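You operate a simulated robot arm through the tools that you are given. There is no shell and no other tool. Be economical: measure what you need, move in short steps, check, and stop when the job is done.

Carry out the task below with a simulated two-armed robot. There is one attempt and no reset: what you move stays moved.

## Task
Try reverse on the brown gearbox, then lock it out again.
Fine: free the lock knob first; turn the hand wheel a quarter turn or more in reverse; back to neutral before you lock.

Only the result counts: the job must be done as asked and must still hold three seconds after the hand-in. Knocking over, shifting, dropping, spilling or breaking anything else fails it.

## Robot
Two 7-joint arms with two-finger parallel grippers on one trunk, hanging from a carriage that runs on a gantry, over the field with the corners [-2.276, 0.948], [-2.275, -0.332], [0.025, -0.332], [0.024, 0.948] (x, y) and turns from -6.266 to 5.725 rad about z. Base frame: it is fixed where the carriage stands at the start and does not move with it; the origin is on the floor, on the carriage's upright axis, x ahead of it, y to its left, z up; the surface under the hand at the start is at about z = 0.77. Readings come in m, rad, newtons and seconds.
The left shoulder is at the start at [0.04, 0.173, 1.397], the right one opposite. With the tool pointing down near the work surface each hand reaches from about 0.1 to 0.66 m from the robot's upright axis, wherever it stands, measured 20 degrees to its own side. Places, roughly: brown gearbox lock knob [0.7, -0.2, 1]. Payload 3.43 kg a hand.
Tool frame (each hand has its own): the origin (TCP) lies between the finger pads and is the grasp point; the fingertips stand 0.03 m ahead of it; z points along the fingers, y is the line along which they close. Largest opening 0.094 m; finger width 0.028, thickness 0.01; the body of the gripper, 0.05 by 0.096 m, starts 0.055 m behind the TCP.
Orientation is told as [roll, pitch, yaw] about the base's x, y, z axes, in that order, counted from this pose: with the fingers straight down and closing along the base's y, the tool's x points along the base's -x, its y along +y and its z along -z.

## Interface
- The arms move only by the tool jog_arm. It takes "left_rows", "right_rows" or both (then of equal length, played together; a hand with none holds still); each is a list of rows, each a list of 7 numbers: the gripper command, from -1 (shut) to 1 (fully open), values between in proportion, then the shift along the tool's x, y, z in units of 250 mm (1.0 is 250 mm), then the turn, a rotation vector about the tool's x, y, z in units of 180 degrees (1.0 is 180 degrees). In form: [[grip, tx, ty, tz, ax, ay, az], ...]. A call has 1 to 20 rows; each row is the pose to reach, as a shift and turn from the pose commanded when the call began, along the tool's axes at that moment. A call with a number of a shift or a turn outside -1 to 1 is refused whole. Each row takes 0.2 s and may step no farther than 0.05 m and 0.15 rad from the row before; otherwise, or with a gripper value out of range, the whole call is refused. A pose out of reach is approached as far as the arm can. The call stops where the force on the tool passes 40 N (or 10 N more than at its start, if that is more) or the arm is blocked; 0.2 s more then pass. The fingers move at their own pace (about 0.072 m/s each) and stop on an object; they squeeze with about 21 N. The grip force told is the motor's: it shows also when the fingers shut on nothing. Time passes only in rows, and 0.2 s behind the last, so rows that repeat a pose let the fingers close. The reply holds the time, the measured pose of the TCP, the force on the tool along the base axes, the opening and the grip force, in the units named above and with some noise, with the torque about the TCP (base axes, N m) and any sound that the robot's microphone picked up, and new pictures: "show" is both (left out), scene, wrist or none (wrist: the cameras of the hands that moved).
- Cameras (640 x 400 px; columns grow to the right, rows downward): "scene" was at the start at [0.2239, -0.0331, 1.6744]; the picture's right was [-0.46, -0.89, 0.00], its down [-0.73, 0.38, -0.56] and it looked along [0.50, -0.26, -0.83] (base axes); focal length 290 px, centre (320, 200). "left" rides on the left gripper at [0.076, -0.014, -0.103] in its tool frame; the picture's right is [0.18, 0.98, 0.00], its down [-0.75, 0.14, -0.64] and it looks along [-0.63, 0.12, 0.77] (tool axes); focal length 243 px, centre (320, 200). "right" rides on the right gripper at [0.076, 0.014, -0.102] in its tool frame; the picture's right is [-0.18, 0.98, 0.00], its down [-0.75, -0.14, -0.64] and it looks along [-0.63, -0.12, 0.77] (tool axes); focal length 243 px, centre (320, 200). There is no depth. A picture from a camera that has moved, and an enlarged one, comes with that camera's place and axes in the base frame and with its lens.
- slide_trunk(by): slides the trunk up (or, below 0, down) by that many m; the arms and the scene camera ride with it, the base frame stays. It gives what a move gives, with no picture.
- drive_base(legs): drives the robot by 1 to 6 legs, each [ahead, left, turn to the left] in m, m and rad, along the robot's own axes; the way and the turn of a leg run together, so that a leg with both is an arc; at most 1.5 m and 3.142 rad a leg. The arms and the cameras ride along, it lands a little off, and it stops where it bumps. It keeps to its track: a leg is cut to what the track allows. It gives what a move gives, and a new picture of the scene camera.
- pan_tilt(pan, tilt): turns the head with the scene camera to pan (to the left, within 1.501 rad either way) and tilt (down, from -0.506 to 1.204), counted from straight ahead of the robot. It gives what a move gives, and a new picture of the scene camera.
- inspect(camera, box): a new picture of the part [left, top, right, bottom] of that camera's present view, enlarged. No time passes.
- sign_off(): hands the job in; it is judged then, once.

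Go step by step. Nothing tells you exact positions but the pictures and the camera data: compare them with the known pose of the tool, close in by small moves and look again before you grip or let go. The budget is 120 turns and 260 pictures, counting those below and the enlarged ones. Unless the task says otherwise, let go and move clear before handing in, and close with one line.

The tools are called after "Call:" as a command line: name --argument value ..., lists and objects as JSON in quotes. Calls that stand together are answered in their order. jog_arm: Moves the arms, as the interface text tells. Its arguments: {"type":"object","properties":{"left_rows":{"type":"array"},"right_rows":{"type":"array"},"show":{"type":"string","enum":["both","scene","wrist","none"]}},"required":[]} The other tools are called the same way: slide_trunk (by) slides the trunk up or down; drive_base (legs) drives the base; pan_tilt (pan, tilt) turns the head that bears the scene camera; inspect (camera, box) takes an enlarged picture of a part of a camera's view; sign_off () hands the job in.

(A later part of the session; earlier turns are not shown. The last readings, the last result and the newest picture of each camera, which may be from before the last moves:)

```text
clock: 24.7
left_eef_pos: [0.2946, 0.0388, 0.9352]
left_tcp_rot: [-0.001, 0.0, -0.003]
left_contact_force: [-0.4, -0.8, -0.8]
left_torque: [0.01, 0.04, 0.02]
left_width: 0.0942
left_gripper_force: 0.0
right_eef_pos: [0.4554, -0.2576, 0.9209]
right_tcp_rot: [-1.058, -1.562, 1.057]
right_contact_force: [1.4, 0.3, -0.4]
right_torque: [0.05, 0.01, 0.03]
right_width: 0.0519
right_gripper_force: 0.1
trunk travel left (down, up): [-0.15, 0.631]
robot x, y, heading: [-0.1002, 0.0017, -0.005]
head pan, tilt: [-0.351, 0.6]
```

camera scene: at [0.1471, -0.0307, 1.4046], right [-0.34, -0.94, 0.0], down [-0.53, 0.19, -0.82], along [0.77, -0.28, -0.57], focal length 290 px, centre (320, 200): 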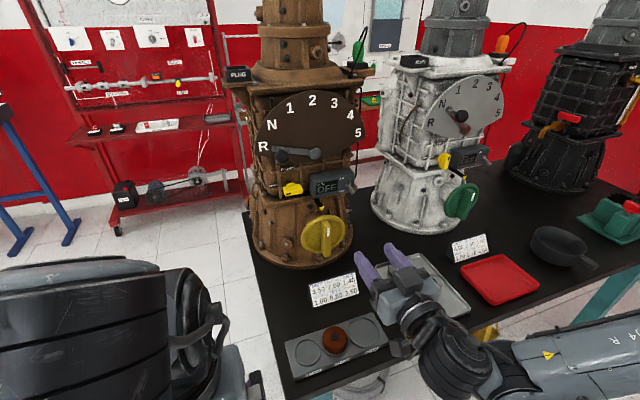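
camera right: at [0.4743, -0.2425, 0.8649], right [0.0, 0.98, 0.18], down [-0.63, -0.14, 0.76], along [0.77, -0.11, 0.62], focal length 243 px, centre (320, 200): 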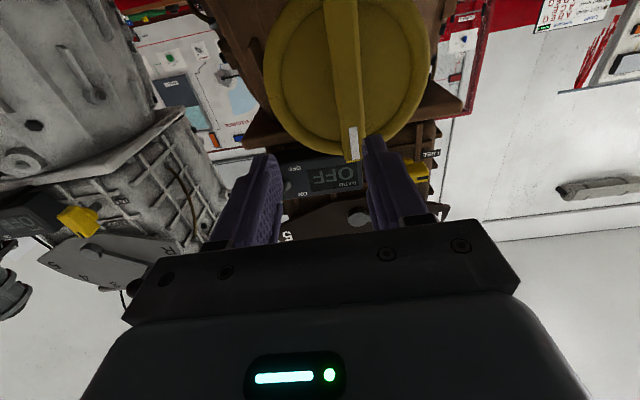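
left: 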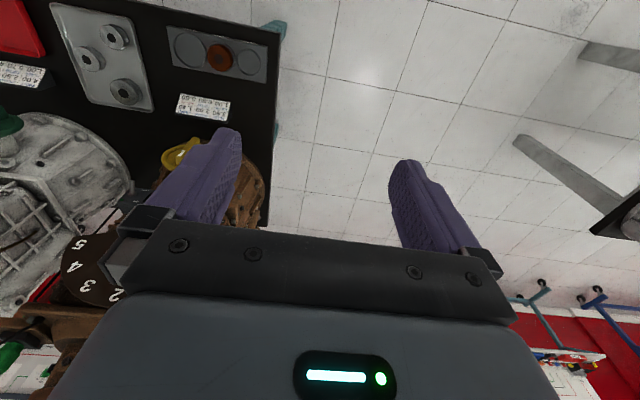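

Now I bring the hand in front of the wheel bar, stopping with the tips just short of it.

Call:
jog_arm --right_rows '[[0, -0.02, 0.05, 0.1, 0, 0, 0], [0, -0.03, 0.1, 0.25, 0, 0, 0], [0, -0.03, 0.104, 0.4, 0, 0, 0], [0, -0.03, 0.104, 0.54, 0, 0, 0]]'

Call:
inspect --camera "scene" --box '[270, 160, 390, 260]'

```text
clock: 25.7
left_eef_pos: [0.294, 0.0407, 0.9352]
left_tcp_rot: [-0.002, 0.001, -0.003]
left_contact_force: [0.8, 0.2, -0.4]
left_torque: [-0.02, 0.02, 0.0]
left_width: 0.0939
left_gripper_force: 0.0
right_eef_pos: [0.5925, -0.2327, 0.9303]
right_tcp_rot: [-1.024, -1.563, 1.023]
right_contact_force: [0.0, 0.4, -0.4]
right_torque: [0.0, 0.0, 0.01]
right_width: 0.0467
right_gripper_force: 0.1
trunk travel left (down, up): [-0.15, 0.631]
robot x, y, heading: [-0.1014, -0.0003, 0.005]
head pan, tilt: [-0.351, 0.6]
camera scene: at [0.1484, -0.0304, 1.3049], right [-0.34, -0.94, 0.0], down [-0.53, 0.19, -0.83], along [0.78, -0.28, -0.56], focal length 290 px, centre (320, 200)
camera right: at [0.4912, -0.2186, 0.8529], right [0.0, 0.98, 0.18], down [-0.64, -0.14, 0.76], along [0.77, -0.12, 0.63], focal length 243 px, centre (320, 200)
```

scene: 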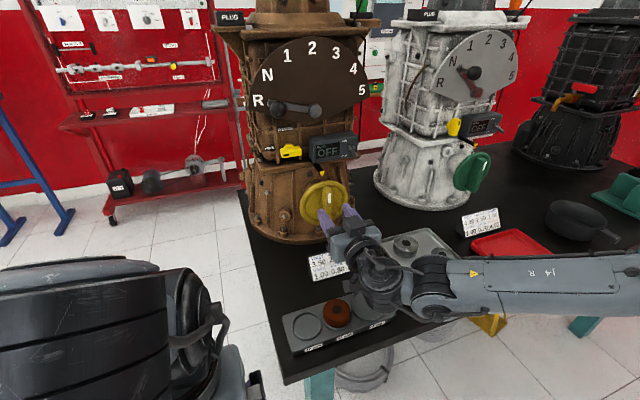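
right: 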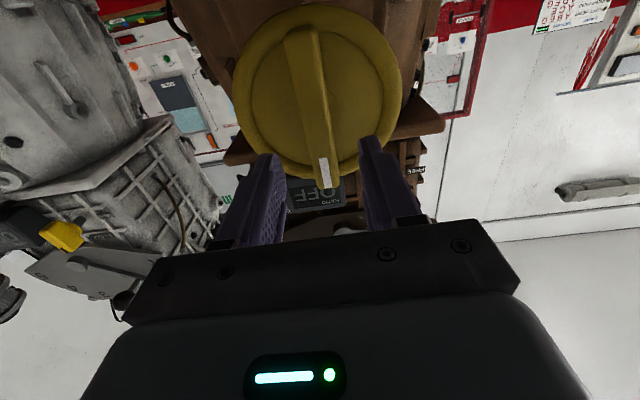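

```text
4.00 times, centred on (330, 210) of scene
camera zoom: at [0.1484, -0.0304, 1.3049], right [-0.34, -0.94, 0.0], down [-0.53, 0.19, -0.83], along [0.78, -0.28, -0.56], focal length 1159 px, centre (280, 160)
```

zoom: 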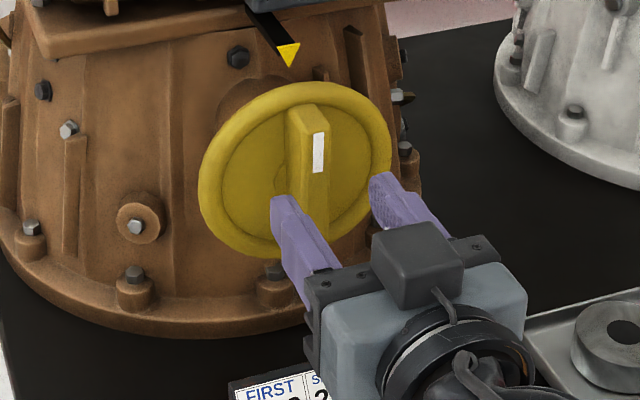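

The wheel centre is about (0.685, -0.233, 0.908), bar front at x=0.642. I lower to centre height and straddle the bar.

Call:
jog_arm --right_rows '[[0, 0.045, 0, 0, 0, 0, 0], [0, 0.08, 0, 0.0, 0, 0, 0], [0, 0.08, 0, 0.1, 0, 0, 0], [0, 0.08, 0, 0.19, 0, 0, 0]]'

Call:
inspect --camera "scene" --box '[270, 160, 390, 260]'

```text
clock: 26.7
left_eef_pos: [0.2891, 0.0389, 0.9342]
left_tcp_rot: [0.0, 0.004, -0.001]
left_contact_force: [-0.2, -0.7, -0.1]
left_torque: [-0.01, 0.03, 0.0]
left_width: 0.0939
left_gripper_force: 0.1
right_eef_pos: [0.6336, -0.2324, 0.9062]
right_tcp_rot: [-0.749, -1.556, 0.747]
right_contact_force: [-26.3, -2.7, 3.1]
right_torque: [-0.1, -0.43, 0.58]
right_width: 0.0455
right_gripper_force: 0.0
trunk travel left (down, up): [-0.15, 0.631]
robot x, y, heading: [-0.0983, -0.0031, -0.004]
head pan, tilt: [-0.351, 0.6]
camera scene: at [0.1444, -0.0312, 1.304], right [-0.35, -0.94, 0.0], down [-0.53, 0.19, -0.82], along [0.77, -0.28, -0.57], focal length 290 px, centre (320, 200)
camera right: at [0.531, -0.2192, 0.8299], right [0.0, 0.98, 0.18], down [-0.64, -0.13, 0.76], along [0.77, -0.11, 0.63], focal length 243 px, centre (320, 200)
```

scene: 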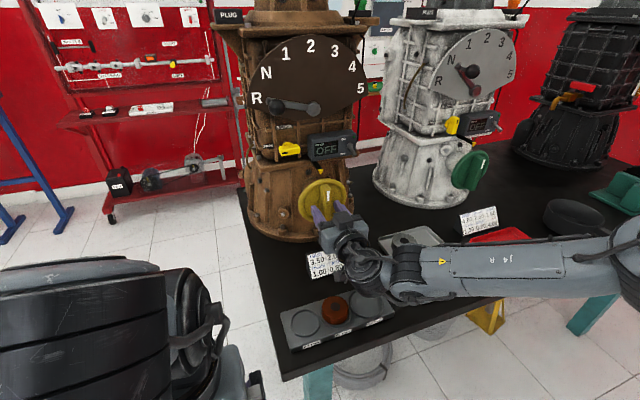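
right: 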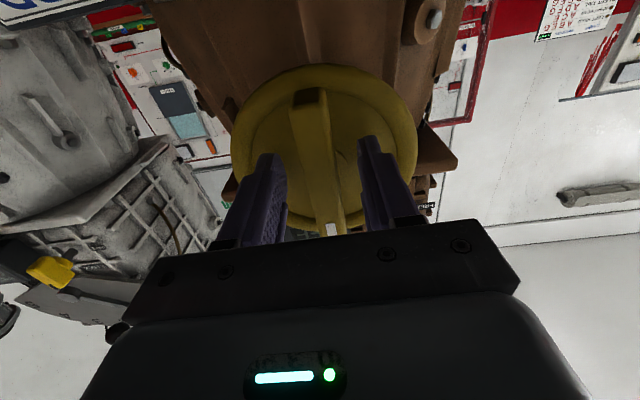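

```text
4.00 times, centred on (330, 210) of scene
camera zoom: at [0.1444, -0.0312, 1.304], right [-0.35, -0.94, 0.0], down [-0.53, 0.19, -0.82], along [0.77, -0.28, -0.57], focal length 1159 px, centre (280, 160)
```

zoom: 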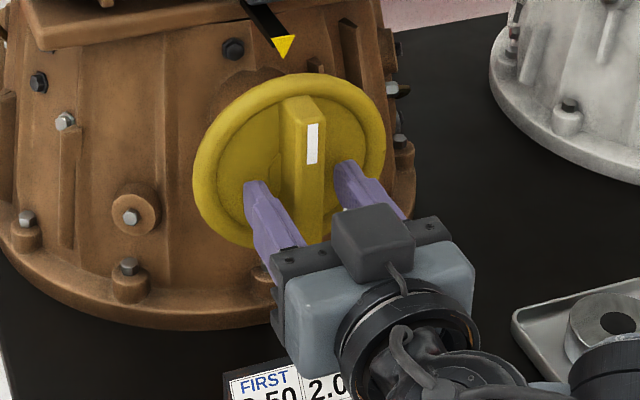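

The tips touch the wheel disc (26 N). I back off 6 mm and close on the bar.

Call:
jog_arm --right_rows '[[0, 0, 0, -0.04, 0, 0, 0], [0, 0, 0, -0.04, 0, 0, 0], [-1, 0, 0, -0.04, 0, 0, 0], [-1, 0, 0, -0.04, 0, 0, 0], [-1, 0, 0, -0.04, 0, 0, 0]]' --show "wrist"

Call:
inspect --camera "scene" --box '[270, 160, 390, 290]'

```text
clock: 27.9
left_eef_pos: [0.2931, 0.0391, 0.935]
left_tcp_rot: [0.0, -0.001, -0.001]
left_contact_force: [-0.6, 0.0, 0.8]
left_torque: [-0.01, 0.01, 0.04]
left_width: 0.0941
left_gripper_force: 0.1
right_eef_pos: [0.6286, -0.2316, 0.9074]
right_tcp_rot: [-1.009, -1.562, 1.007]
right_contact_force: [-0.4, 0.3, -0.6]
right_torque: [0.03, 0.24, 0.18]
right_width: 0.0178
right_gripper_force: 45.0
trunk travel left (down, up): [-0.15, 0.631]
robot x, y, heading: [-0.0954, 0.0002, 0.0]
head pan, tilt: [-0.351, 0.6]
camera right: at [0.526, -0.2183, 0.832], right [0.0, 0.98, 0.18], down [-0.64, -0.13, 0.76], along [0.77, -0.11, 0.63], focal length 243 px, centre (320, 200)
```

right: 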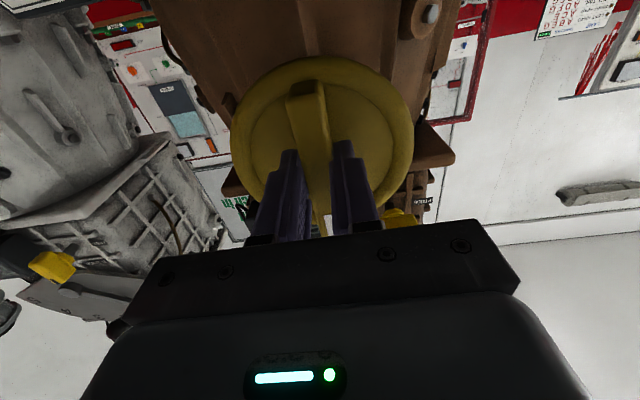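

```text
3.08 times, centred on (330, 225) of scene
camera zoom: at [0.1473, -0.0307, 1.3046], right [-0.34, -0.94, 0.0], down [-0.53, 0.19, -0.83], along [0.77, -0.28, -0.57], focal length 892 px, centre (289, 123)
```

zoom: 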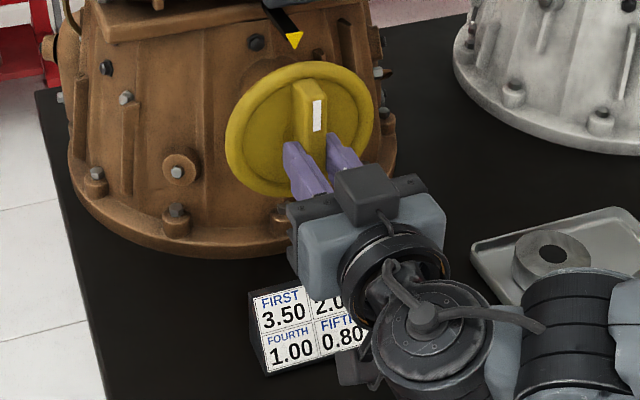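

The bar is gripped and the label card is untouched. I turn the wheel about 113° counter-clockwise.

Call:
jog_arm --right_rows '[[-1, 0, 0, 0, 0, 0, -0.045], [-1, 0, 0, 0, 0, 0, -0.09], [-1, 0, 0, 0, 0, 0, -0.135], [-1, 0, 0, 0, 0, 0, -0.18], [-1, 0, 0, 0, 0, 0, -0.225], [-1, 0, 0, 0, 0, 0, -0.27], [-1, 0, 0, 0, 0, 0, -0.315], [-1, 0, 0, 0, 0, 0, -0.36], [-1, 0, 0, 0, 0, 0, -0.405], [-1, 0, 0, 0, 0, 0, -0.45], [-1, 0, 0, 0, 0, 0, -0.495], [-1, 0, 0, 0, 0, 0, -0.54], [-1, 0, 0, 0, 0, 0, -0.585], [-1, 0, 0, 0, 0, 0, -0.63]]'

Call:
inspect --camera "scene" --box '[250, 80, 390, 290]'

```text
clock: 30.0
left_eef_pos: [0.2944, 0.0376, 0.9351]
left_tcp_rot: [-0.001, -0.001, -0.002]
left_contact_force: [-1.1, -0.4, -0.1]
left_torque: [-0.01, 0.0, 0.02]
left_width: 0.094
left_gripper_force: 0.1
right_eef_pos: [0.6283, -0.2384, 0.9124]
right_tcp_rot: [-1.577, -0.28, 1.558]
right_contact_force: [-3.2, -10.9, 7.1]
right_torque: [0.13, 0.59, -0.16]
right_width: 0.018
right_gripper_force: 44.5
trunk travel left (down, up): [-0.15, 0.631]
robot x, y, heading: [-0.0972, -0.0032, -0.0]
head pan, tilt: [-0.351, 0.6]
stopped in row 10 (right hand): the force on the tool passed its limit at 43 N (the readings are from after the stop); the commanded pose is now the measured one
camera scene: at [0.1466, -0.0323, 1.3042], right [-0.35, -0.94, 0.0], down [-0.53, 0.19, -0.83], along [0.77, -0.29, -0.56], focal length 290 px, centre (320, 200)
camera right: at [0.5258, -0.3061, 0.8769], right [0.01, 0.45, -0.89], down [-0.64, 0.69, 0.34], along [0.77, 0.56, 0.29], focal length 243 px, centre (320, 200)
```

scene: 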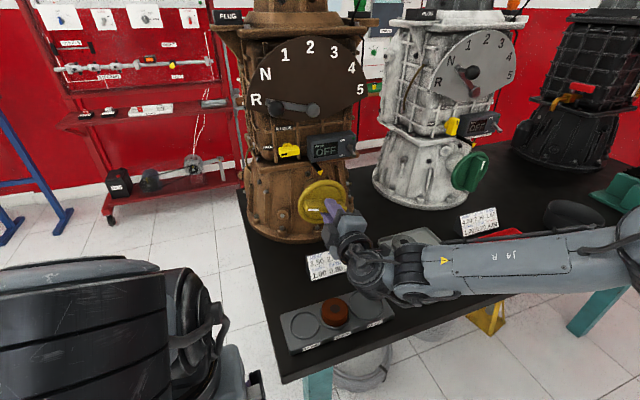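
right: 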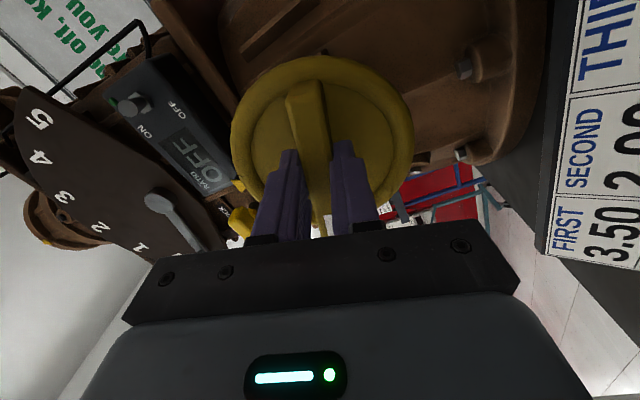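

```text
1.90 times, centred on (320, 185) of scene
camera zoom: at [0.1466, -0.0323, 1.3042], right [-0.35, -0.94, 0.0], down [-0.53, 0.19, -0.83], along [0.77, -0.29, -0.56], focal length 552 px, centre (320, 229)
```

zoom: 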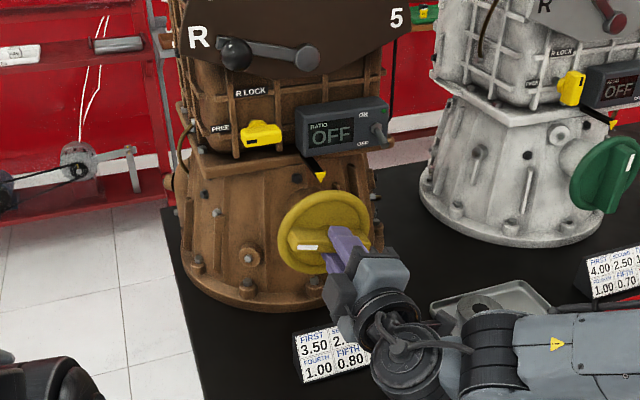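

The wheel has turned about 74°; side load from an off-centre grip stopped it. I shift toward the unloaded centre and keep turning.

Call:
jog_arm --right_rows '[[-1, 0.019, -0.022, 0, 0, 0, 0], [-1, 0.019, -0.022, 0, 0, 0, -0.035], [-1, 0.019, -0.022, 0, 0, 0, -0.07], [-1, 0.019, -0.022, 0, 0, 0, -0.105], [-1, 0.019, -0.022, 0, 0, 0, -0.14], [-1, 0.019, -0.022, 0, 0, 0, -0.175], [-1, 0.019, -0.022, 0, 0, 0, -0.21]]' --show "none"

Call:
inspect --camera "scene" --box '[270, 160, 390, 290]'

```text
clock: 31.6
left_eef_pos: [0.2941, 0.0401, 0.9351]
left_tcp_rot: [-0.001, 0.001, -0.002]
left_contact_force: [-0.4, -0.7, 0.1]
left_torque: [0.01, 0.0, -0.01]
left_width: 0.0938
left_gripper_force: 0.1
right_eef_pos: [0.629, -0.2378, 0.9186]
right_tcp_rot: [-1.575, 0.38, 1.565]
right_contact_force: [3.9, 3.9, -0.1]
right_torque: [0.1, 0.93, 1.22]
right_width: 0.0179
right_gripper_force: 44.9
trunk travel left (down, up): [-0.15, 0.631]
robot x, y, heading: [-0.0946, -0.0011, -0.003]
head pan, tilt: [-0.351, 0.6]
```

```text
3.08 times, centred on (330, 225) of scene
camera zoom: at [0.1477, -0.0305, 1.3049], right [-0.35, -0.94, 0.0], down [-0.53, 0.2, -0.83], along [0.77, -0.28, -0.56], focal length 892 px, centre (289, 123)
```

zoom: 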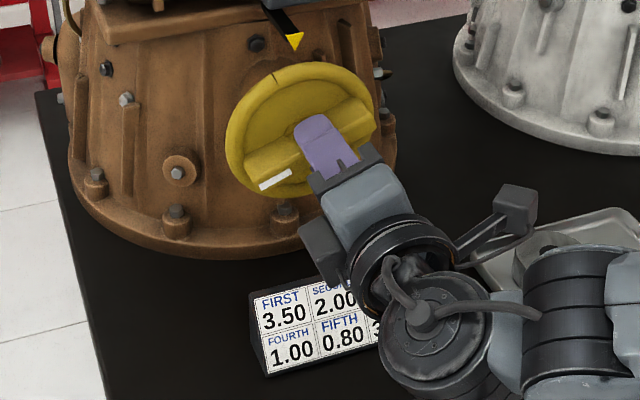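

The wheel has turned about 112° in reverse. I release and back away.

Call:
jog_arm --right_rows '[[0, 0, 0, 0, 0, 0, 0], [0, 0, 0, 0, 0, 0, 0], [0, 0, 0, -0.1, 0, 0, 0], [0, 0, 0, -0.25, 0, 0, 0], [0, 0, 0, -0.4, 0, 0, 0]]'

Call:
inspect --camera "scene" --box '[230, 60, 390, 260]'

```text
clock: 32.8
left_eef_pos: [0.2925, 0.0395, 0.9347]
left_tcp_rot: [0.001, -0.001, -0.002]
left_contact_force: [-0.2, 0.1, -0.1]
left_torque: [-0.02, -0.03, 0.0]
left_width: 0.0942
left_gripper_force: 0.1
right_eef_pos: [0.5263, -0.2376, 0.9156]
right_tcp_rot: [-1.574, 0.38, 1.562]
right_contact_force: [-0.1, -0.5, -0.1]
right_torque: [0.01, -0.02, 0.04]
right_width: 0.0471
right_gripper_force: 0.1
trunk travel left (down, up): [-0.15, 0.631]
robot x, y, heading: [-0.0969, -0.0006, 0.003]
head pan, tilt: [-0.351, 0.6]
camera scene: at [0.1466, -0.0311, 1.3045], right [-0.35, -0.94, 0.0], down [-0.53, 0.2, -0.82], along [0.77, -0.28, -0.57], focal length 290 px, centre (320, 200)
camera right: at [0.4237, -0.3138, 0.9297], right [0.0, -0.19, -0.98], down [-0.64, 0.76, -0.15], along [0.77, 0.63, -0.12], focal length 243 px, centre (320, 200)
```

scene: 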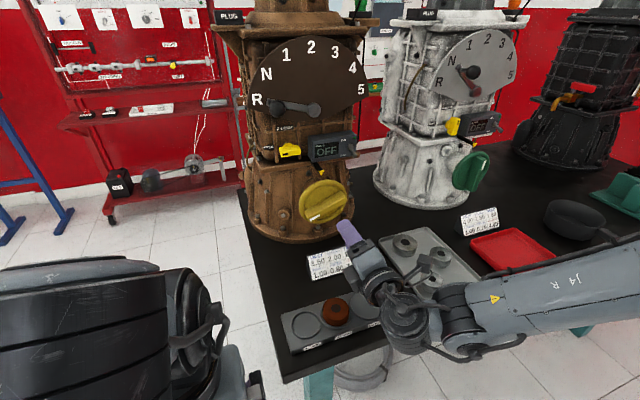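
right: 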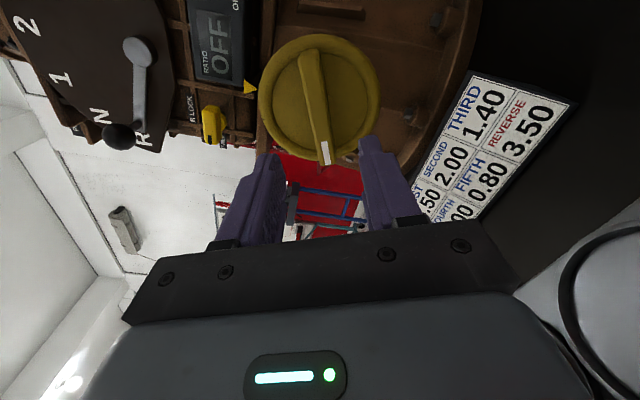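

```text
2.00 times, centred on (310, 160) of scene
camera zoom: at [0.1466, -0.0311, 1.3045], right [-0.35, -0.94, 0.0], down [-0.53, 0.2, -0.82], along [0.77, -0.28, -0.57], focal length 580 px, centre (340, 280)
```

zoom: 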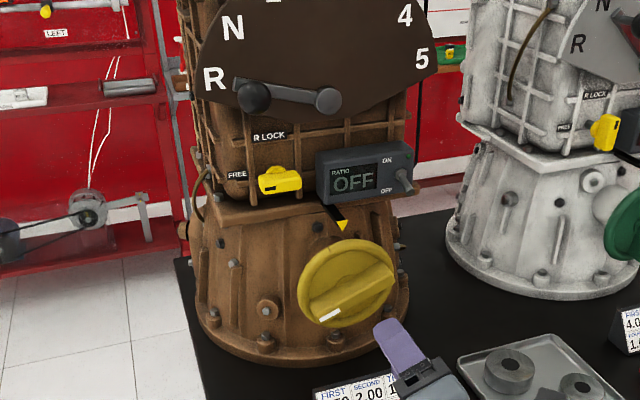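

The wheel is turned well past a quarter. I raise the trunk and bring the hand back to the lever ball at R, (0.686, -0.146, 1.14).

Call:
slide_trunk --by 0.1

Call:
jog_arm --right_rows '[[0.3, -0.03, -0.12, 0.0, 0, 0, 0.024], [0.3, -0.06, -0.24, 0.0, 0, 0, 0.048], [0.3, -0.09, -0.36, 0.0, 0, 0, 0.072], [0.3, -0.12, -0.48, 0.1, 0, 0, 0.096], [0.4, -0.153, -0.6, 0.2, 0, 0, 0.121], [0.4, -0.153, -0.6, 0.3, 0, 0, 0.121], [0.4, -0.153, -0.6, 0.3, 0, 0, 0.121]]'

```text
clock: 34.1
left_eef_pos: [0.2933, 0.0395, 1.0349]
left_tcp_rot: [-0.001, 0.002, 0.0]
left_contact_force: [0.3, 0.7, -0.1]
left_torque: [-0.01, 0.0, 0.02]
left_width: 0.0942
left_gripper_force: 0.1
right_eef_pos: [0.5278, -0.2372, 1.0156]
right_tcp_rot: [-1.575, 0.379, 1.563]
right_contact_force: [0.0, 0.1, 0.8]
right_torque: [0.03, -0.01, 0.01]
right_width: 0.0472
right_gripper_force: 0.1
trunk travel left (down, up): [-0.25, 0.531]
robot x, y, heading: [-0.098, 0.0015, 0.006]
head pan, tilt: [-0.351, 0.6]
```

```text
clock: 35.7
left_eef_pos: [0.2933, 0.0395, 1.0345]
left_tcp_rot: [0.0, 0.0, -0.003]
left_contact_force: [-0.7, 0.0, 0.0]
left_torque: [-0.02, 0.01, 0.02]
left_width: 0.094
left_gripper_force: 0.0
right_eef_pos: [0.6014, -0.1495, 1.1404]
right_tcp_rot: [-1.575, 0.0, 1.566]
right_contact_force: [-0.4, -0.1, 0.3]
right_torque: [0.01, -0.03, -0.01]
right_width: 0.0659
right_gripper_force: 0.1
trunk travel left (down, up): [-0.25, 0.531]
robot x, y, heading: [-0.0968, -0.0012, 0.003]
head pan, tilt: [-0.351, 0.6]
camera scene: at [0.147, -0.0311, 1.4046], right [-0.35, -0.94, 0.0], down [-0.53, 0.2, -0.82], along [0.77, -0.28, -0.57], focal length 290 px, centre (320, 200)
camera right: at [0.4996, -0.2259, 1.1245], right [0.0, 0.18, -0.98], down [-0.64, 0.76, 0.14], along [0.77, 0.63, 0.12], focal length 243 px, centre (320, 200)
```

scene: 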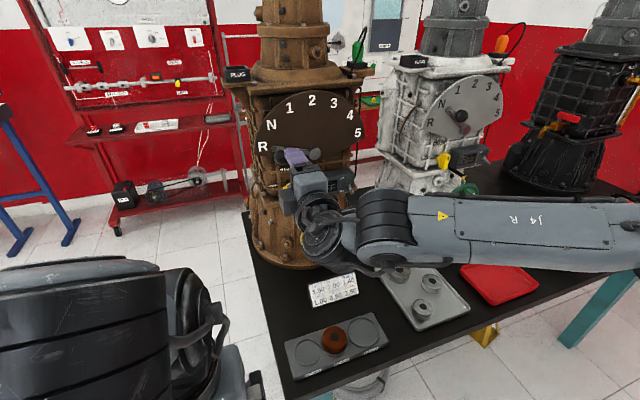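
right: 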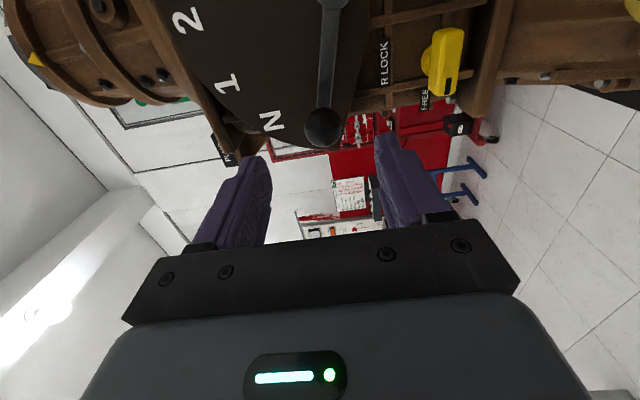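

The ball is centred. I go forward and close on it.

Call:
jog_arm --right_rows '[[0.4, -0.014, 0, 0.15, 0, 0, 0], [0.4, -0.014, 0, 0.28, 0, 0, 0], [0.4, -0.014, 0, 0.34, 0, 0, 0], [-1, -0.014, 0, 0.34, 0, 0, 0], [-1, -0.014, 0, 0.34, 0, 0, 0], [-1, -0.014, 0, 0.34, 0, 0, 0], [-1, -0.014, 0, 0.34, 0, 0, 0]]' --show "wrist"

```text
clock: 37.3
left_eef_pos: [0.2938, 0.0401, 1.034]
left_tcp_rot: [0.0, 0.001, -0.001]
left_contact_force: [-0.5, 0.1, 0.7]
left_torque: [-0.02, -0.01, -0.01]
left_width: 0.0937
left_gripper_force: 0.0
right_eef_pos: [0.6666, -0.1648, 1.145]
right_tcp_rot: [-1.573, 0.002, 1.563]
right_contact_force: [7.8, -5.3, -12.4]
right_torque: [0.24, 0.39, 0.04]
right_width: 0.0307
right_gripper_force: 44.8
right hand out of reach, approached as far as the arm can: row 2, 3, 4, 5, 6, 7
trunk travel left (down, up): [-0.25, 0.531]
robot x, y, heading: [-0.0962, 0.0024, -0.006]
head pan, tilt: [-0.351, 0.6]
camera right: at [0.5649, -0.2397, 1.1298], right [0.0, 0.18, -0.98], down [-0.64, 0.76, 0.14], along [0.77, 0.63, 0.12], focal length 243 px, centre (320, 200)
```

right: 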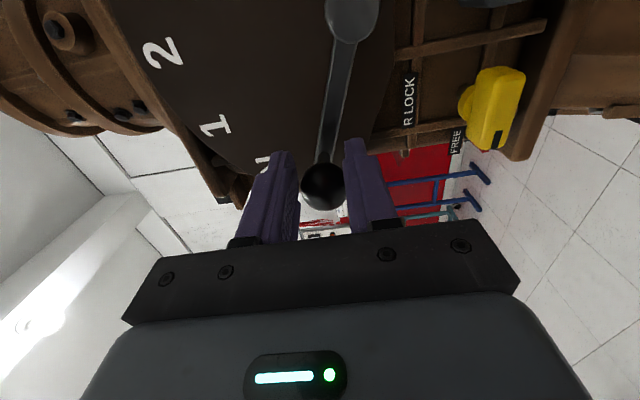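

Reach is short from here, so I release, back off and drive the base ahead 0.1 m again.

Call:
jog_arm --right_rows '[[0.4, 0, 0, 0, 0, 0, 0], [0.4, 0, 0, 0, 0, 0, 0], [0.4, 0, 0, -0.15, 0, 0, 0], [0.4, 0, 0, -0.3, 0, 0, 0], [0.4, 0, 0, -0.45, 0, 0, 0], [0.4, 0, 0, -0.6, 0, 0, 0]]' --show "none"

Call:
drive_base --legs '[[0.1, 0, 0]]'

Call:
inspect --camera "right" --box '[0, 0, 640, 400]'

```text
clock: 38.7
left_eef_pos: [0.2939, 0.0378, 1.0347]
left_tcp_rot: [0.0, 0.001, -0.001]
left_contact_force: [0.2, 0.3, -1.0]
left_torque: [-0.01, 0.0, -0.03]
left_width: 0.094
left_gripper_force: 0.1
right_eef_pos: [0.5153, -0.1613, 1.1488]
right_tcp_rot: [-1.574, 0.002, 1.565]
right_contact_force: [0.2, -0.3, 0.7]
right_torque: [0.0, -0.01, 0.01]
right_width: 0.0657
right_gripper_force: 0.0
trunk travel left (down, up): [-0.25, 0.531]
robot x, y, heading: [-0.0935, 0.0033, -0.003]
head pan, tilt: [-0.351, 0.6]
```

```text
clock: 39.9
left_eef_pos: [0.3958, 0.0393, 1.0356]
left_tcp_rot: [-0.001, 0.0, 0.0]
left_contact_force: [0.2, -0.7, 1.0]
left_torque: [-0.03, 0.05, -0.02]
left_width: 0.0941
left_gripper_force: 0.1
right_eef_pos: [0.6184, -0.1602, 1.1487]
right_tcp_rot: [-1.575, -0.001, 1.57]
right_contact_force: [0.9, -0.3, 0.3]
right_torque: [0.03, -0.02, 0.02]
right_width: 0.066
right_gripper_force: 0.0
trunk travel left (down, up): [-0.25, 0.531]
robot x, y, heading: [0.0078, 0.0018, 0.004]
head pan, tilt: [-0.351, 0.6]
camera scene: at [0.2497, -0.0305, 1.4047], right [-0.34, -0.94, 0.0], down [-0.53, 0.19, -0.83], along [0.78, -0.28, -0.56], focal length 290 px, centre (320, 200)
```

scene: 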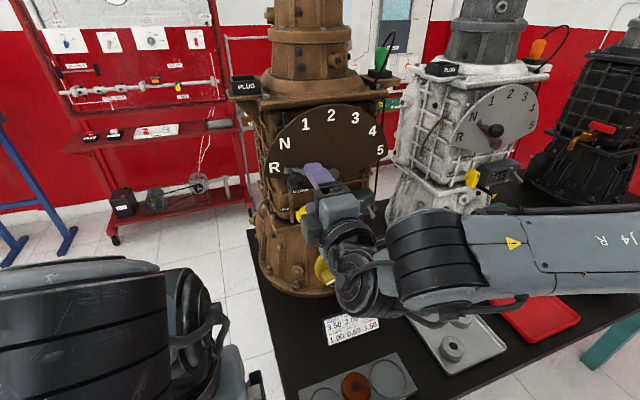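

```text
1.00 times, centred on (320, 200) of right (not enlarged: the box is as wide or as high as the picture)
camera zoom: at [0.5169, -0.2358, 1.1333], right [0.0, 0.18, -0.98], down [-0.64, 0.76, 0.14], along [0.77, 0.63, 0.12], focal length 243 px, centre (320, 200)
```

zoom: 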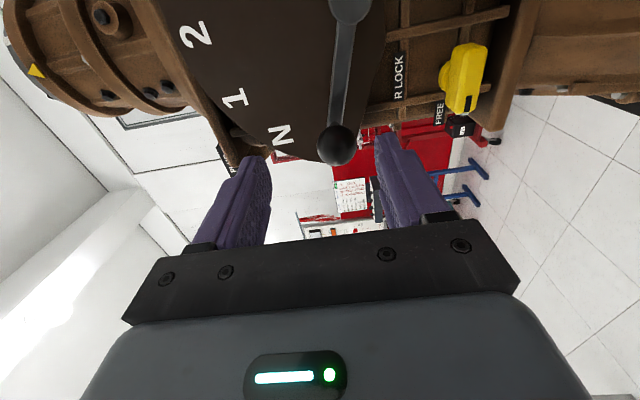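

Call:
jog_arm --right_rows '[[0.4, -0.058, 0.04, 0, 0, 0, 0], [0.4, -0.058, 0.04, 0.15, 0, 0, 0], [0.4, -0.058, 0.04, 0.27, 0, 0, 0], [-1, -0.058, 0.04, 0.27, 0, 0, 0], [-1, -0.058, 0.04, 0.27, 0, 0, 0], [-1, -0.058, 0.04, 0.27, 0, 0, 0], [-1, -0.058, 0.04, 0.27, 0, 0, 0]]' --show "wrist"

Call:
inspect --camera "scene" --box '[250, 110, 370, 190]'

```text
clock: 41.5
left_eef_pos: [0.3958, 0.0409, 1.0355]
left_tcp_rot: [0.0, 0.0, -0.001]
left_contact_force: [-1.0, -0.6, 0.4]
left_torque: [-0.03, 0.0, -0.04]
left_width: 0.0941
left_gripper_force: 0.0
right_eef_pos: [0.6872, -0.1473, 1.1392]
right_tcp_rot: [-1.575, 0.002, 1.569]
right_contact_force: [3.0, 0.6, -2.7]
right_torque: [0.04, 0.04, 0.14]
right_width: 0.0316
right_gripper_force: 44.9
trunk travel left (down, up): [-0.25, 0.531]
robot x, y, heading: [0.0065, 0.0005, 0.003]
head pan, tilt: [-0.351, 0.6]
camera right: at [0.5846, -0.2222, 1.1235], right [0.0, 0.18, -0.98], down [-0.64, 0.76, 0.14], along [0.77, 0.63, 0.12], focal length 243 px, centre (320, 200)
```

right: 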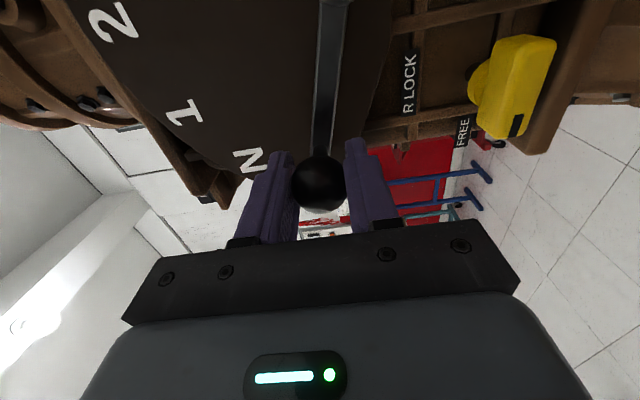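

```text
5.00 times, centred on (310, 150) of scene
camera zoom: at [0.2495, -0.0304, 1.4047], right [-0.34, -0.94, 0.0], down [-0.53, 0.19, -0.83], along [0.78, -0.28, -0.56], focal length 1449 px, centre (370, 450)
```

zoom: 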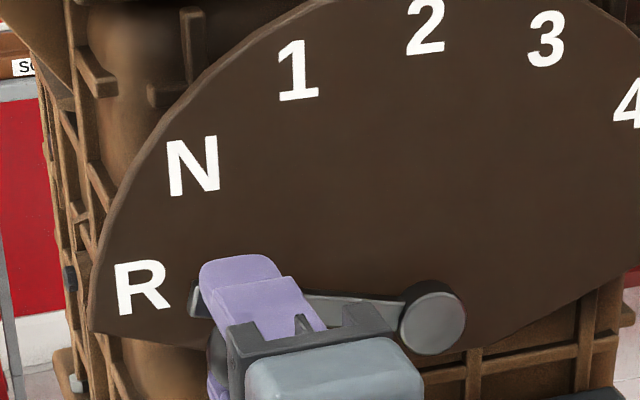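

Gripped. I swing it back along the arc to N.

Call:
jog_arm --right_rows '[[-1, 0.006, -0.018, 0, 0, 0, 0], [-1, 0.013, -0.036, 0, 0, 0, 0], [-1, 0.021, -0.054, 0, 0, 0, 0], [-1, 0.029, -0.071, 0, 0, 0, 0], [-1, 0.038, -0.088, 0, 0, 0, 0], [-1, 0.047, -0.105, 0, 0, 0, 0], [-1, 0.057, -0.12, 0, 0, 0, 0], [-1, 0.067, -0.134, 0, 0, 0, 0], [-1, 0.067, -0.134, 0, 0, 0, 0]]' --show "none"

Call:
inspect --camera "scene" --box '[250, 110, 370, 190]'

```text
clock: 43.5
left_eef_pos: [0.3953, 0.0406, 1.0345]
left_tcp_rot: [0.001, 0.001, 0.0]
left_contact_force: [0.0, 0.1, -0.3]
left_torque: [-0.01, -0.01, 0.01]
left_width: 0.094
left_gripper_force: 0.1
right_eef_pos: [0.6844, -0.1605, 1.171]
right_tcp_rot: [-1.576, 0.0, 1.569]
right_contact_force: [0.2, 2.2, -2.5]
right_torque: [0.32, 0.04, -0.23]
right_width: 0.0318
right_gripper_force: 45.0
trunk travel left (down, up): [-0.25, 0.531]
robot x, y, heading: [0.0046, -0.0009, -0.001]
head pan, tilt: [-0.351, 0.6]
```

```text
5.00 times, centred on (310, 150) of scene
camera zoom: at [0.2493, -0.0301, 1.4047], right [-0.34, -0.94, 0.0], down [-0.53, 0.19, -0.82], along [0.78, -0.28, -0.57], focal length 1449 px, centre (370, 450)
```

zoom: 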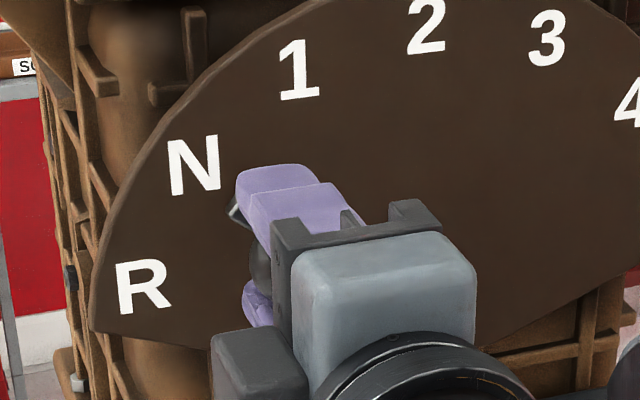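

I release and back off to check alignment with N.

Call:
jog_arm --right_rows '[[0.4, 0, 0, 0, 0, 0, 0], [0.4, 0, 0, 0, 0, 0, 0], [0.4, 0, 0, -0.15, 0, 0, 0], [0.4, 0, 0, -0.32, 0, 0, 0], [0.4, 0.05, 0.15, -0.4, 0, 0, 0], [0.2, 0.05, 0.3, -0.4, 0, 0, 0]]' --show "wrist"

Call:
inspect --camera "scene" --box '[250, 110, 370, 190]'

```text
clock: 44.9
left_eef_pos: [0.3958, 0.0398, 1.0352]
left_tcp_rot: [0.001, 0.001, 0.0]
left_contact_force: [0.4, -0.3, -0.2]
left_torque: [0.0, -0.01, -0.04]
left_width: 0.0941
left_gripper_force: 0.1
right_eef_pos: [0.5862, -0.1742, 1.0968]
right_tcp_rot: [-1.574, 0.001, 1.566]
right_contact_force: [-0.1, -0.2, 0.7]
right_torque: [0.01, 0.0, -0.02]
right_width: 0.0562
right_gripper_force: 0.1
trunk travel left (down, up): [-0.25, 0.531]
robot x, y, heading: [0.0055, -0.0014, -0.002]
head pan, tilt: [-0.351, 0.6]
camera right: at [0.4841, -0.2495, 1.0812], right [0.0, 0.18, -0.98], down [-0.64, 0.76, 0.14], along [0.77, 0.63, 0.12], focal length 243 px, centre (320, 200)
```

right: 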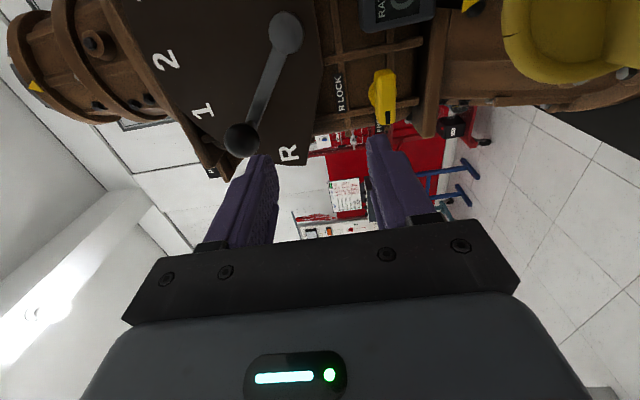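

```text
5.00 times, centred on (310, 150) of scene
camera zoom: at [0.2495, -0.0302, 1.4048], right [-0.34, -0.94, 0.0], down [-0.53, 0.19, -0.83], along [0.78, -0.28, -0.56], focal length 1449 px, centre (370, 450)
```

zoom: 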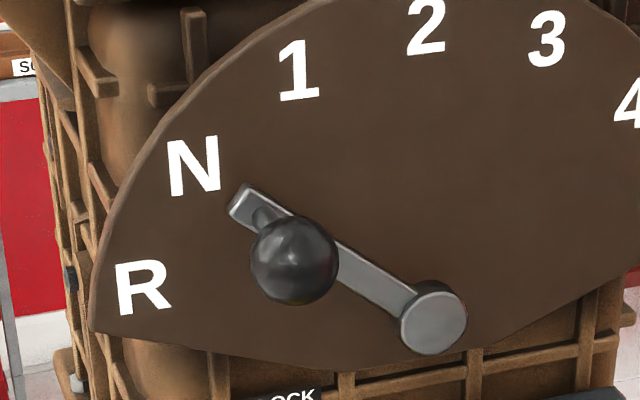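

The lever sits about 2° short of N compared with the start. I regrip and nudge it about 4 mm further.

Call:
jog_arm --right_rows '[[0.5, -0.03, -0.15, 0, 0, 0, 0], [0.5, -0.05, -0.3, 0, 0, 0, 0], [0.5, -0.05, -0.3, 0.18, 0, 0, 0], [0.5, -0.05, -0.3, 0.32, 0, 0, 0], [0.5, -0.05, -0.3, 0.396, 0, 0, 0], [-1, -0.05, -0.3, 0.396, 0, 0, 0], [-1, -0.05, -0.3, 0.396, 0, 0, 0], [-1, -0.05, -0.3, 0.396, 0, 0, 0], [-1, -0.05, -0.3, 0.396, 0, 0, 0], [-1, -0.045, -0.31, 0.396, 0, 0, 0], [-1, -0.038, -0.316, 0.396, 0, 0, 0], [-1, -0.038, -0.316, 0.396, 0, 0, 0]]' --show "none"

Call:
jog_arm --right_rows '[[0.4, 0, 0, 0, 0, 0, 0], [0.4, 0, 0, 0, 0, 0, 0], [0.4, 0, 0, -0.15, 0, 0, 0], [0.4, 0, 0, -0.32, 0, 0, 0], [0.4, 0.0, 0.15, -0.4, 0, 0, 0], [0.2, 0.0, 0.3, -0.4, 0, 0, 0]]' --show "wrist"

Call:
inspect --camera "scene" --box '[250, 110, 370, 190]'

```text
clock: 47.5
left_eef_pos: [0.396, 0.0411, 1.0353]
left_tcp_rot: [-0.001, 0.0, 0.0]
left_contact_force: [-0.8, -1.2, 0.3]
left_torque: [0.0, -0.01, -0.03]
left_width: 0.0942
left_gripper_force: 0.1
right_eef_pos: [0.6847, -0.1654, 1.1737]
right_tcp_rot: [-1.571, -0.001, 1.569]
right_contact_force: [10.1, 5.3, -5.9]
right_torque: [0.48, 0.16, 0.43]
right_width: 0.0318
right_gripper_force: 45.2
trunk travel left (down, up): [-0.25, 0.531]
robot x, y, heading: [0.0042, -0.0037, 0.004]
head pan, tilt: [-0.351, 0.6]
```

```text
clock: 48.9
left_eef_pos: [0.3949, 0.0401, 1.0348]
left_tcp_rot: [0.0, 0.0, 0.0]
left_contact_force: [0.5, 0.3, -0.7]
left_torque: [-0.01, -0.01, 0.02]
left_width: 0.0942
left_gripper_force: 0.1
right_eef_pos: [0.5857, -0.1643, 1.0981]
right_tcp_rot: [-1.573, 0.002, 1.57]
right_contact_force: [0.2, 0.5, 0.4]
right_torque: [0.01, 0.0, 0.0]
right_width: 0.0564
right_gripper_force: 0.1
trunk travel left (down, up): [-0.25, 0.531]
robot x, y, heading: [0.0074, 0.0042, -0.001]
head pan, tilt: [-0.351, 0.6]
camera right: at [0.4834, -0.2411, 1.084], right [0.0, 0.18, -0.98], down [-0.64, 0.76, 0.14], along [0.77, 0.63, 0.12], focal length 243 px, centre (320, 200)
```

right: 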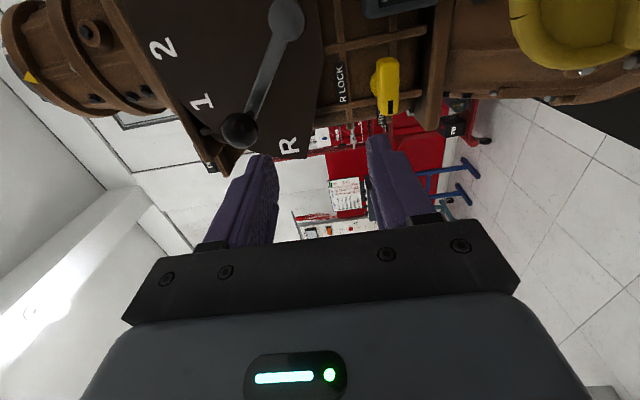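

```text
5.00 times, centred on (310, 150) of scene
camera zoom: at [0.2495, -0.0304, 1.4048], right [-0.34, -0.94, 0.0], down [-0.53, 0.19, -0.83], along [0.78, -0.28, -0.56], focal length 1449 px, centre (370, 450)
```

zoom: 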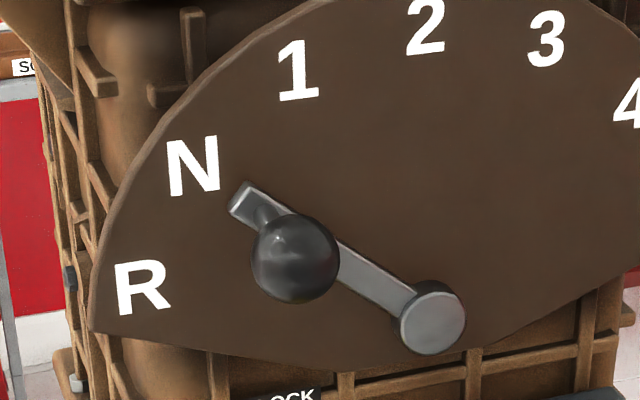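

It snaps to the same place, so the lever is in the N detent. Now I return to the lock knob at (0.70, -0.168, 1.0385).

Call:
jog_arm --right_rows '[[-0.1, 0.008, 0.12, 0, 0, 0, 0], [-0.1, 0.017, 0.238, 0, 0, 0, 0], [-0.1, 0.017, 0.238, 0.15, 0, 0, 0], [-0.1, 0.017, 0.238, 0.25, 0, 0, 0], [-0.1, 0.017, 0.238, 0.28, 0, 0, 0]]' --show "wrist"

Call:
inspect --camera "scene" --box '[260, 160, 380, 240]'

```text
clock: 50.1
left_eef_pos: [0.3951, 0.0391, 1.0349]
left_tcp_rot: [-0.001, 0.0, 0.0]
left_contact_force: [0.2, 0.3, -0.8]
left_torque: [0.0, -0.03, 0.0]
left_width: 0.0942
left_gripper_force: 0.2
right_eef_pos: [0.6568, -0.1694, 1.0416]
right_tcp_rot: [-1.574, 0.005, 1.569]
right_contact_force: [-0.4, -0.5, 0.5]
right_torque: [0.01, -0.03, -0.06]
right_width: 0.0421
right_gripper_force: 0.1
trunk travel left (down, up): [-0.25, 0.531]
robot x, y, heading: [0.0056, 0.0008, 0.001]
head pan, tilt: [-0.351, 0.6]
camera right: at [0.5541, -0.2452, 1.0262], right [0.0, 0.18, -0.98], down [-0.64, 0.76, 0.14], along [0.77, 0.63, 0.12], focal length 243 px, centre (320, 200)
```

right: 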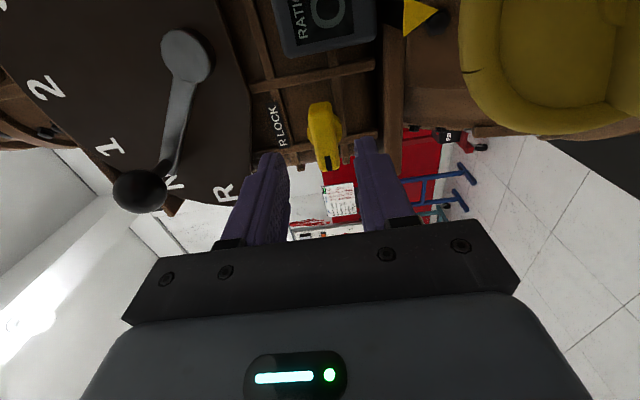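

```text
5.00 times, centred on (320, 200) of scene
camera zoom: at [0.2494, -0.0306, 1.4047], right [-0.34, -0.94, 0.0], down [-0.53, 0.19, -0.83], along [0.78, -0.28, -0.56], focal length 1449 px, centre (320, 200)
```

zoom: 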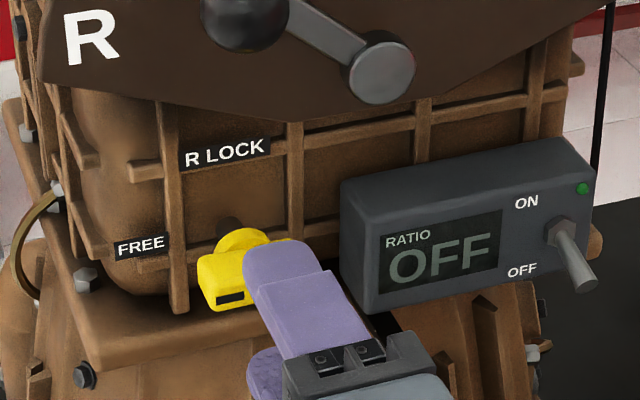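

Aligned. I lower 2 mm, move in, grip, and then turn it 90° clockwise back to R LOCK.

Call:
jog_arm --right_rows '[[-0.1, 0, 0.01, 0.08, 0, 0, 0], [-0.1, 0, 0.01, 0.17, 0, 0, 0], [-1, 0, 0.01, 0.17, 0, 0, 0], [-1, 0, 0.01, 0.17, 0, 0, 0], [-1, 0, 0.01, 0.17, 0, 0, 0]]' --show "none"

Call:
inspect --camera "scene" --box '[260, 160, 380, 240]'

```text
clock: 51.3
left_eef_pos: [0.3962, 0.0394, 1.0357]
left_tcp_rot: [-0.001, 0.001, 0.0]
left_contact_force: [1.1, 0.5, 0.2]
left_torque: [0.01, -0.01, 0.02]
left_width: 0.094
left_gripper_force: 0.0
right_eef_pos: [0.6982, -0.1716, 1.0384]
right_tcp_rot: [-1.569, 0.006, 1.569]
right_contact_force: [10.4, -0.3, -19.0]
right_torque: [0.24, 0.01, 0.35]
right_width: 0.0202
right_gripper_force: 45.5
trunk travel left (down, up): [-0.25, 0.531]
robot x, y, heading: [0.0083, -0.0012, 0.005]
head pan, tilt: [-0.351, 0.6]
```

```text
5.00 times, centred on (320, 200) of scene
camera zoom: at [0.2495, -0.0303, 1.4044], right [-0.34, -0.94, 0.0], down [-0.53, 0.19, -0.83], along [0.78, -0.28, -0.56], focal length 1449 px, centre (320, 200)
```

zoom: 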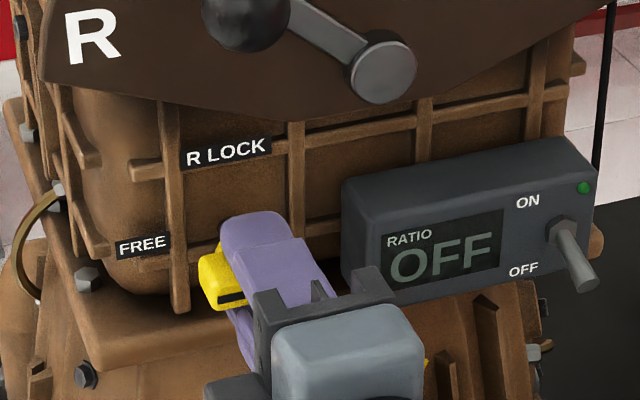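

Call:
jog_arm --right_rows '[[-1, -0.01, 0.012, 0, 0, 0, 0], [-1, -0.01, 0.012, 0, 0, 0, 0.0455], [-1, -0.01, 0.012, 0, 0, 0, 0.0909], [-1, -0.01, 0.012, 0, 0, 0, 0.1364], [-1, -0.01, 0.012, 0, 0, 0, 0.1818], [-1, -0.01, 0.012, 0, 0, 0, 0.2273], [-1, -0.01, 0.012, 0, 0, 0, 0.2727], [-1, -0.01, 0.012, 0, 0, 0, 0.3182], [-1, -0.01, 0.012, 0, 0, 0, 0.3636], [-1, -0.01, 0.012, 0, 0, 0, 0.4091], [-1, -0.01, 0.012, 0, 0, 0, 0.4545], [-1, -0.01, 0.012, 0, 0, 0, 0.5], [-1, -0.01, 0.012, 0, 0, 0, 0.5]]' --show "wrist"

Call:
inspect --camera "scene" --box '[260, 160, 380, 240]'

```text
clock: 54.1
left_eef_pos: [0.3927, 0.0362, 1.034]
left_tcp_rot: [-0.002, 0.002, -0.001]
left_contact_force: [0.3, -0.2, 0.6]
left_torque: [-0.02, -0.02, 0.01]
left_width: 0.0942
left_gripper_force: 0.1
right_eef_pos: [0.6955, -0.1701, 1.0366]
right_tcp_rot: [2.948, -1.566, -2.952]
right_contact_force: [-19.9, -15.4, 17.7]
right_torque: [-0.1, 0.51, 0.12]
right_width: 0.0159
right_gripper_force: 45.6
trunk travel left (down, up): [-0.25, 0.531]
robot x, y, heading: [0.0028, 0.0004, -0.001]
head pan, tilt: [-0.351, 0.6]
camera right: at [0.5942, -0.1554, 0.96], right [0.0, 0.98, 0.18], down [-0.65, -0.14, 0.75], along [0.76, -0.12, 0.63], focal length 243 px, centre (320, 200)
```

right: 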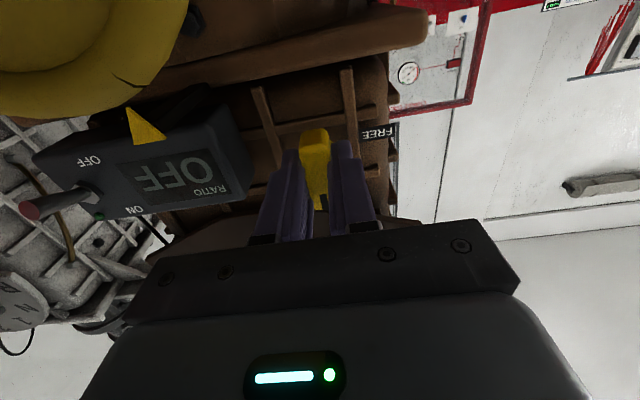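

```text
5.00 times, centred on (320, 200) of scene
camera zoom: at [0.2482, -0.0325, 1.4045], right [-0.34, -0.94, 0.0], down [-0.53, 0.19, -0.82], along [0.77, -0.28, -0.57], focal length 1449 px, centre (320, 200)
```

zoom: 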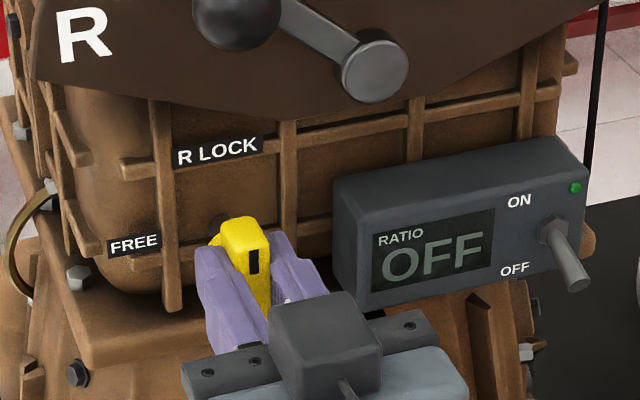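

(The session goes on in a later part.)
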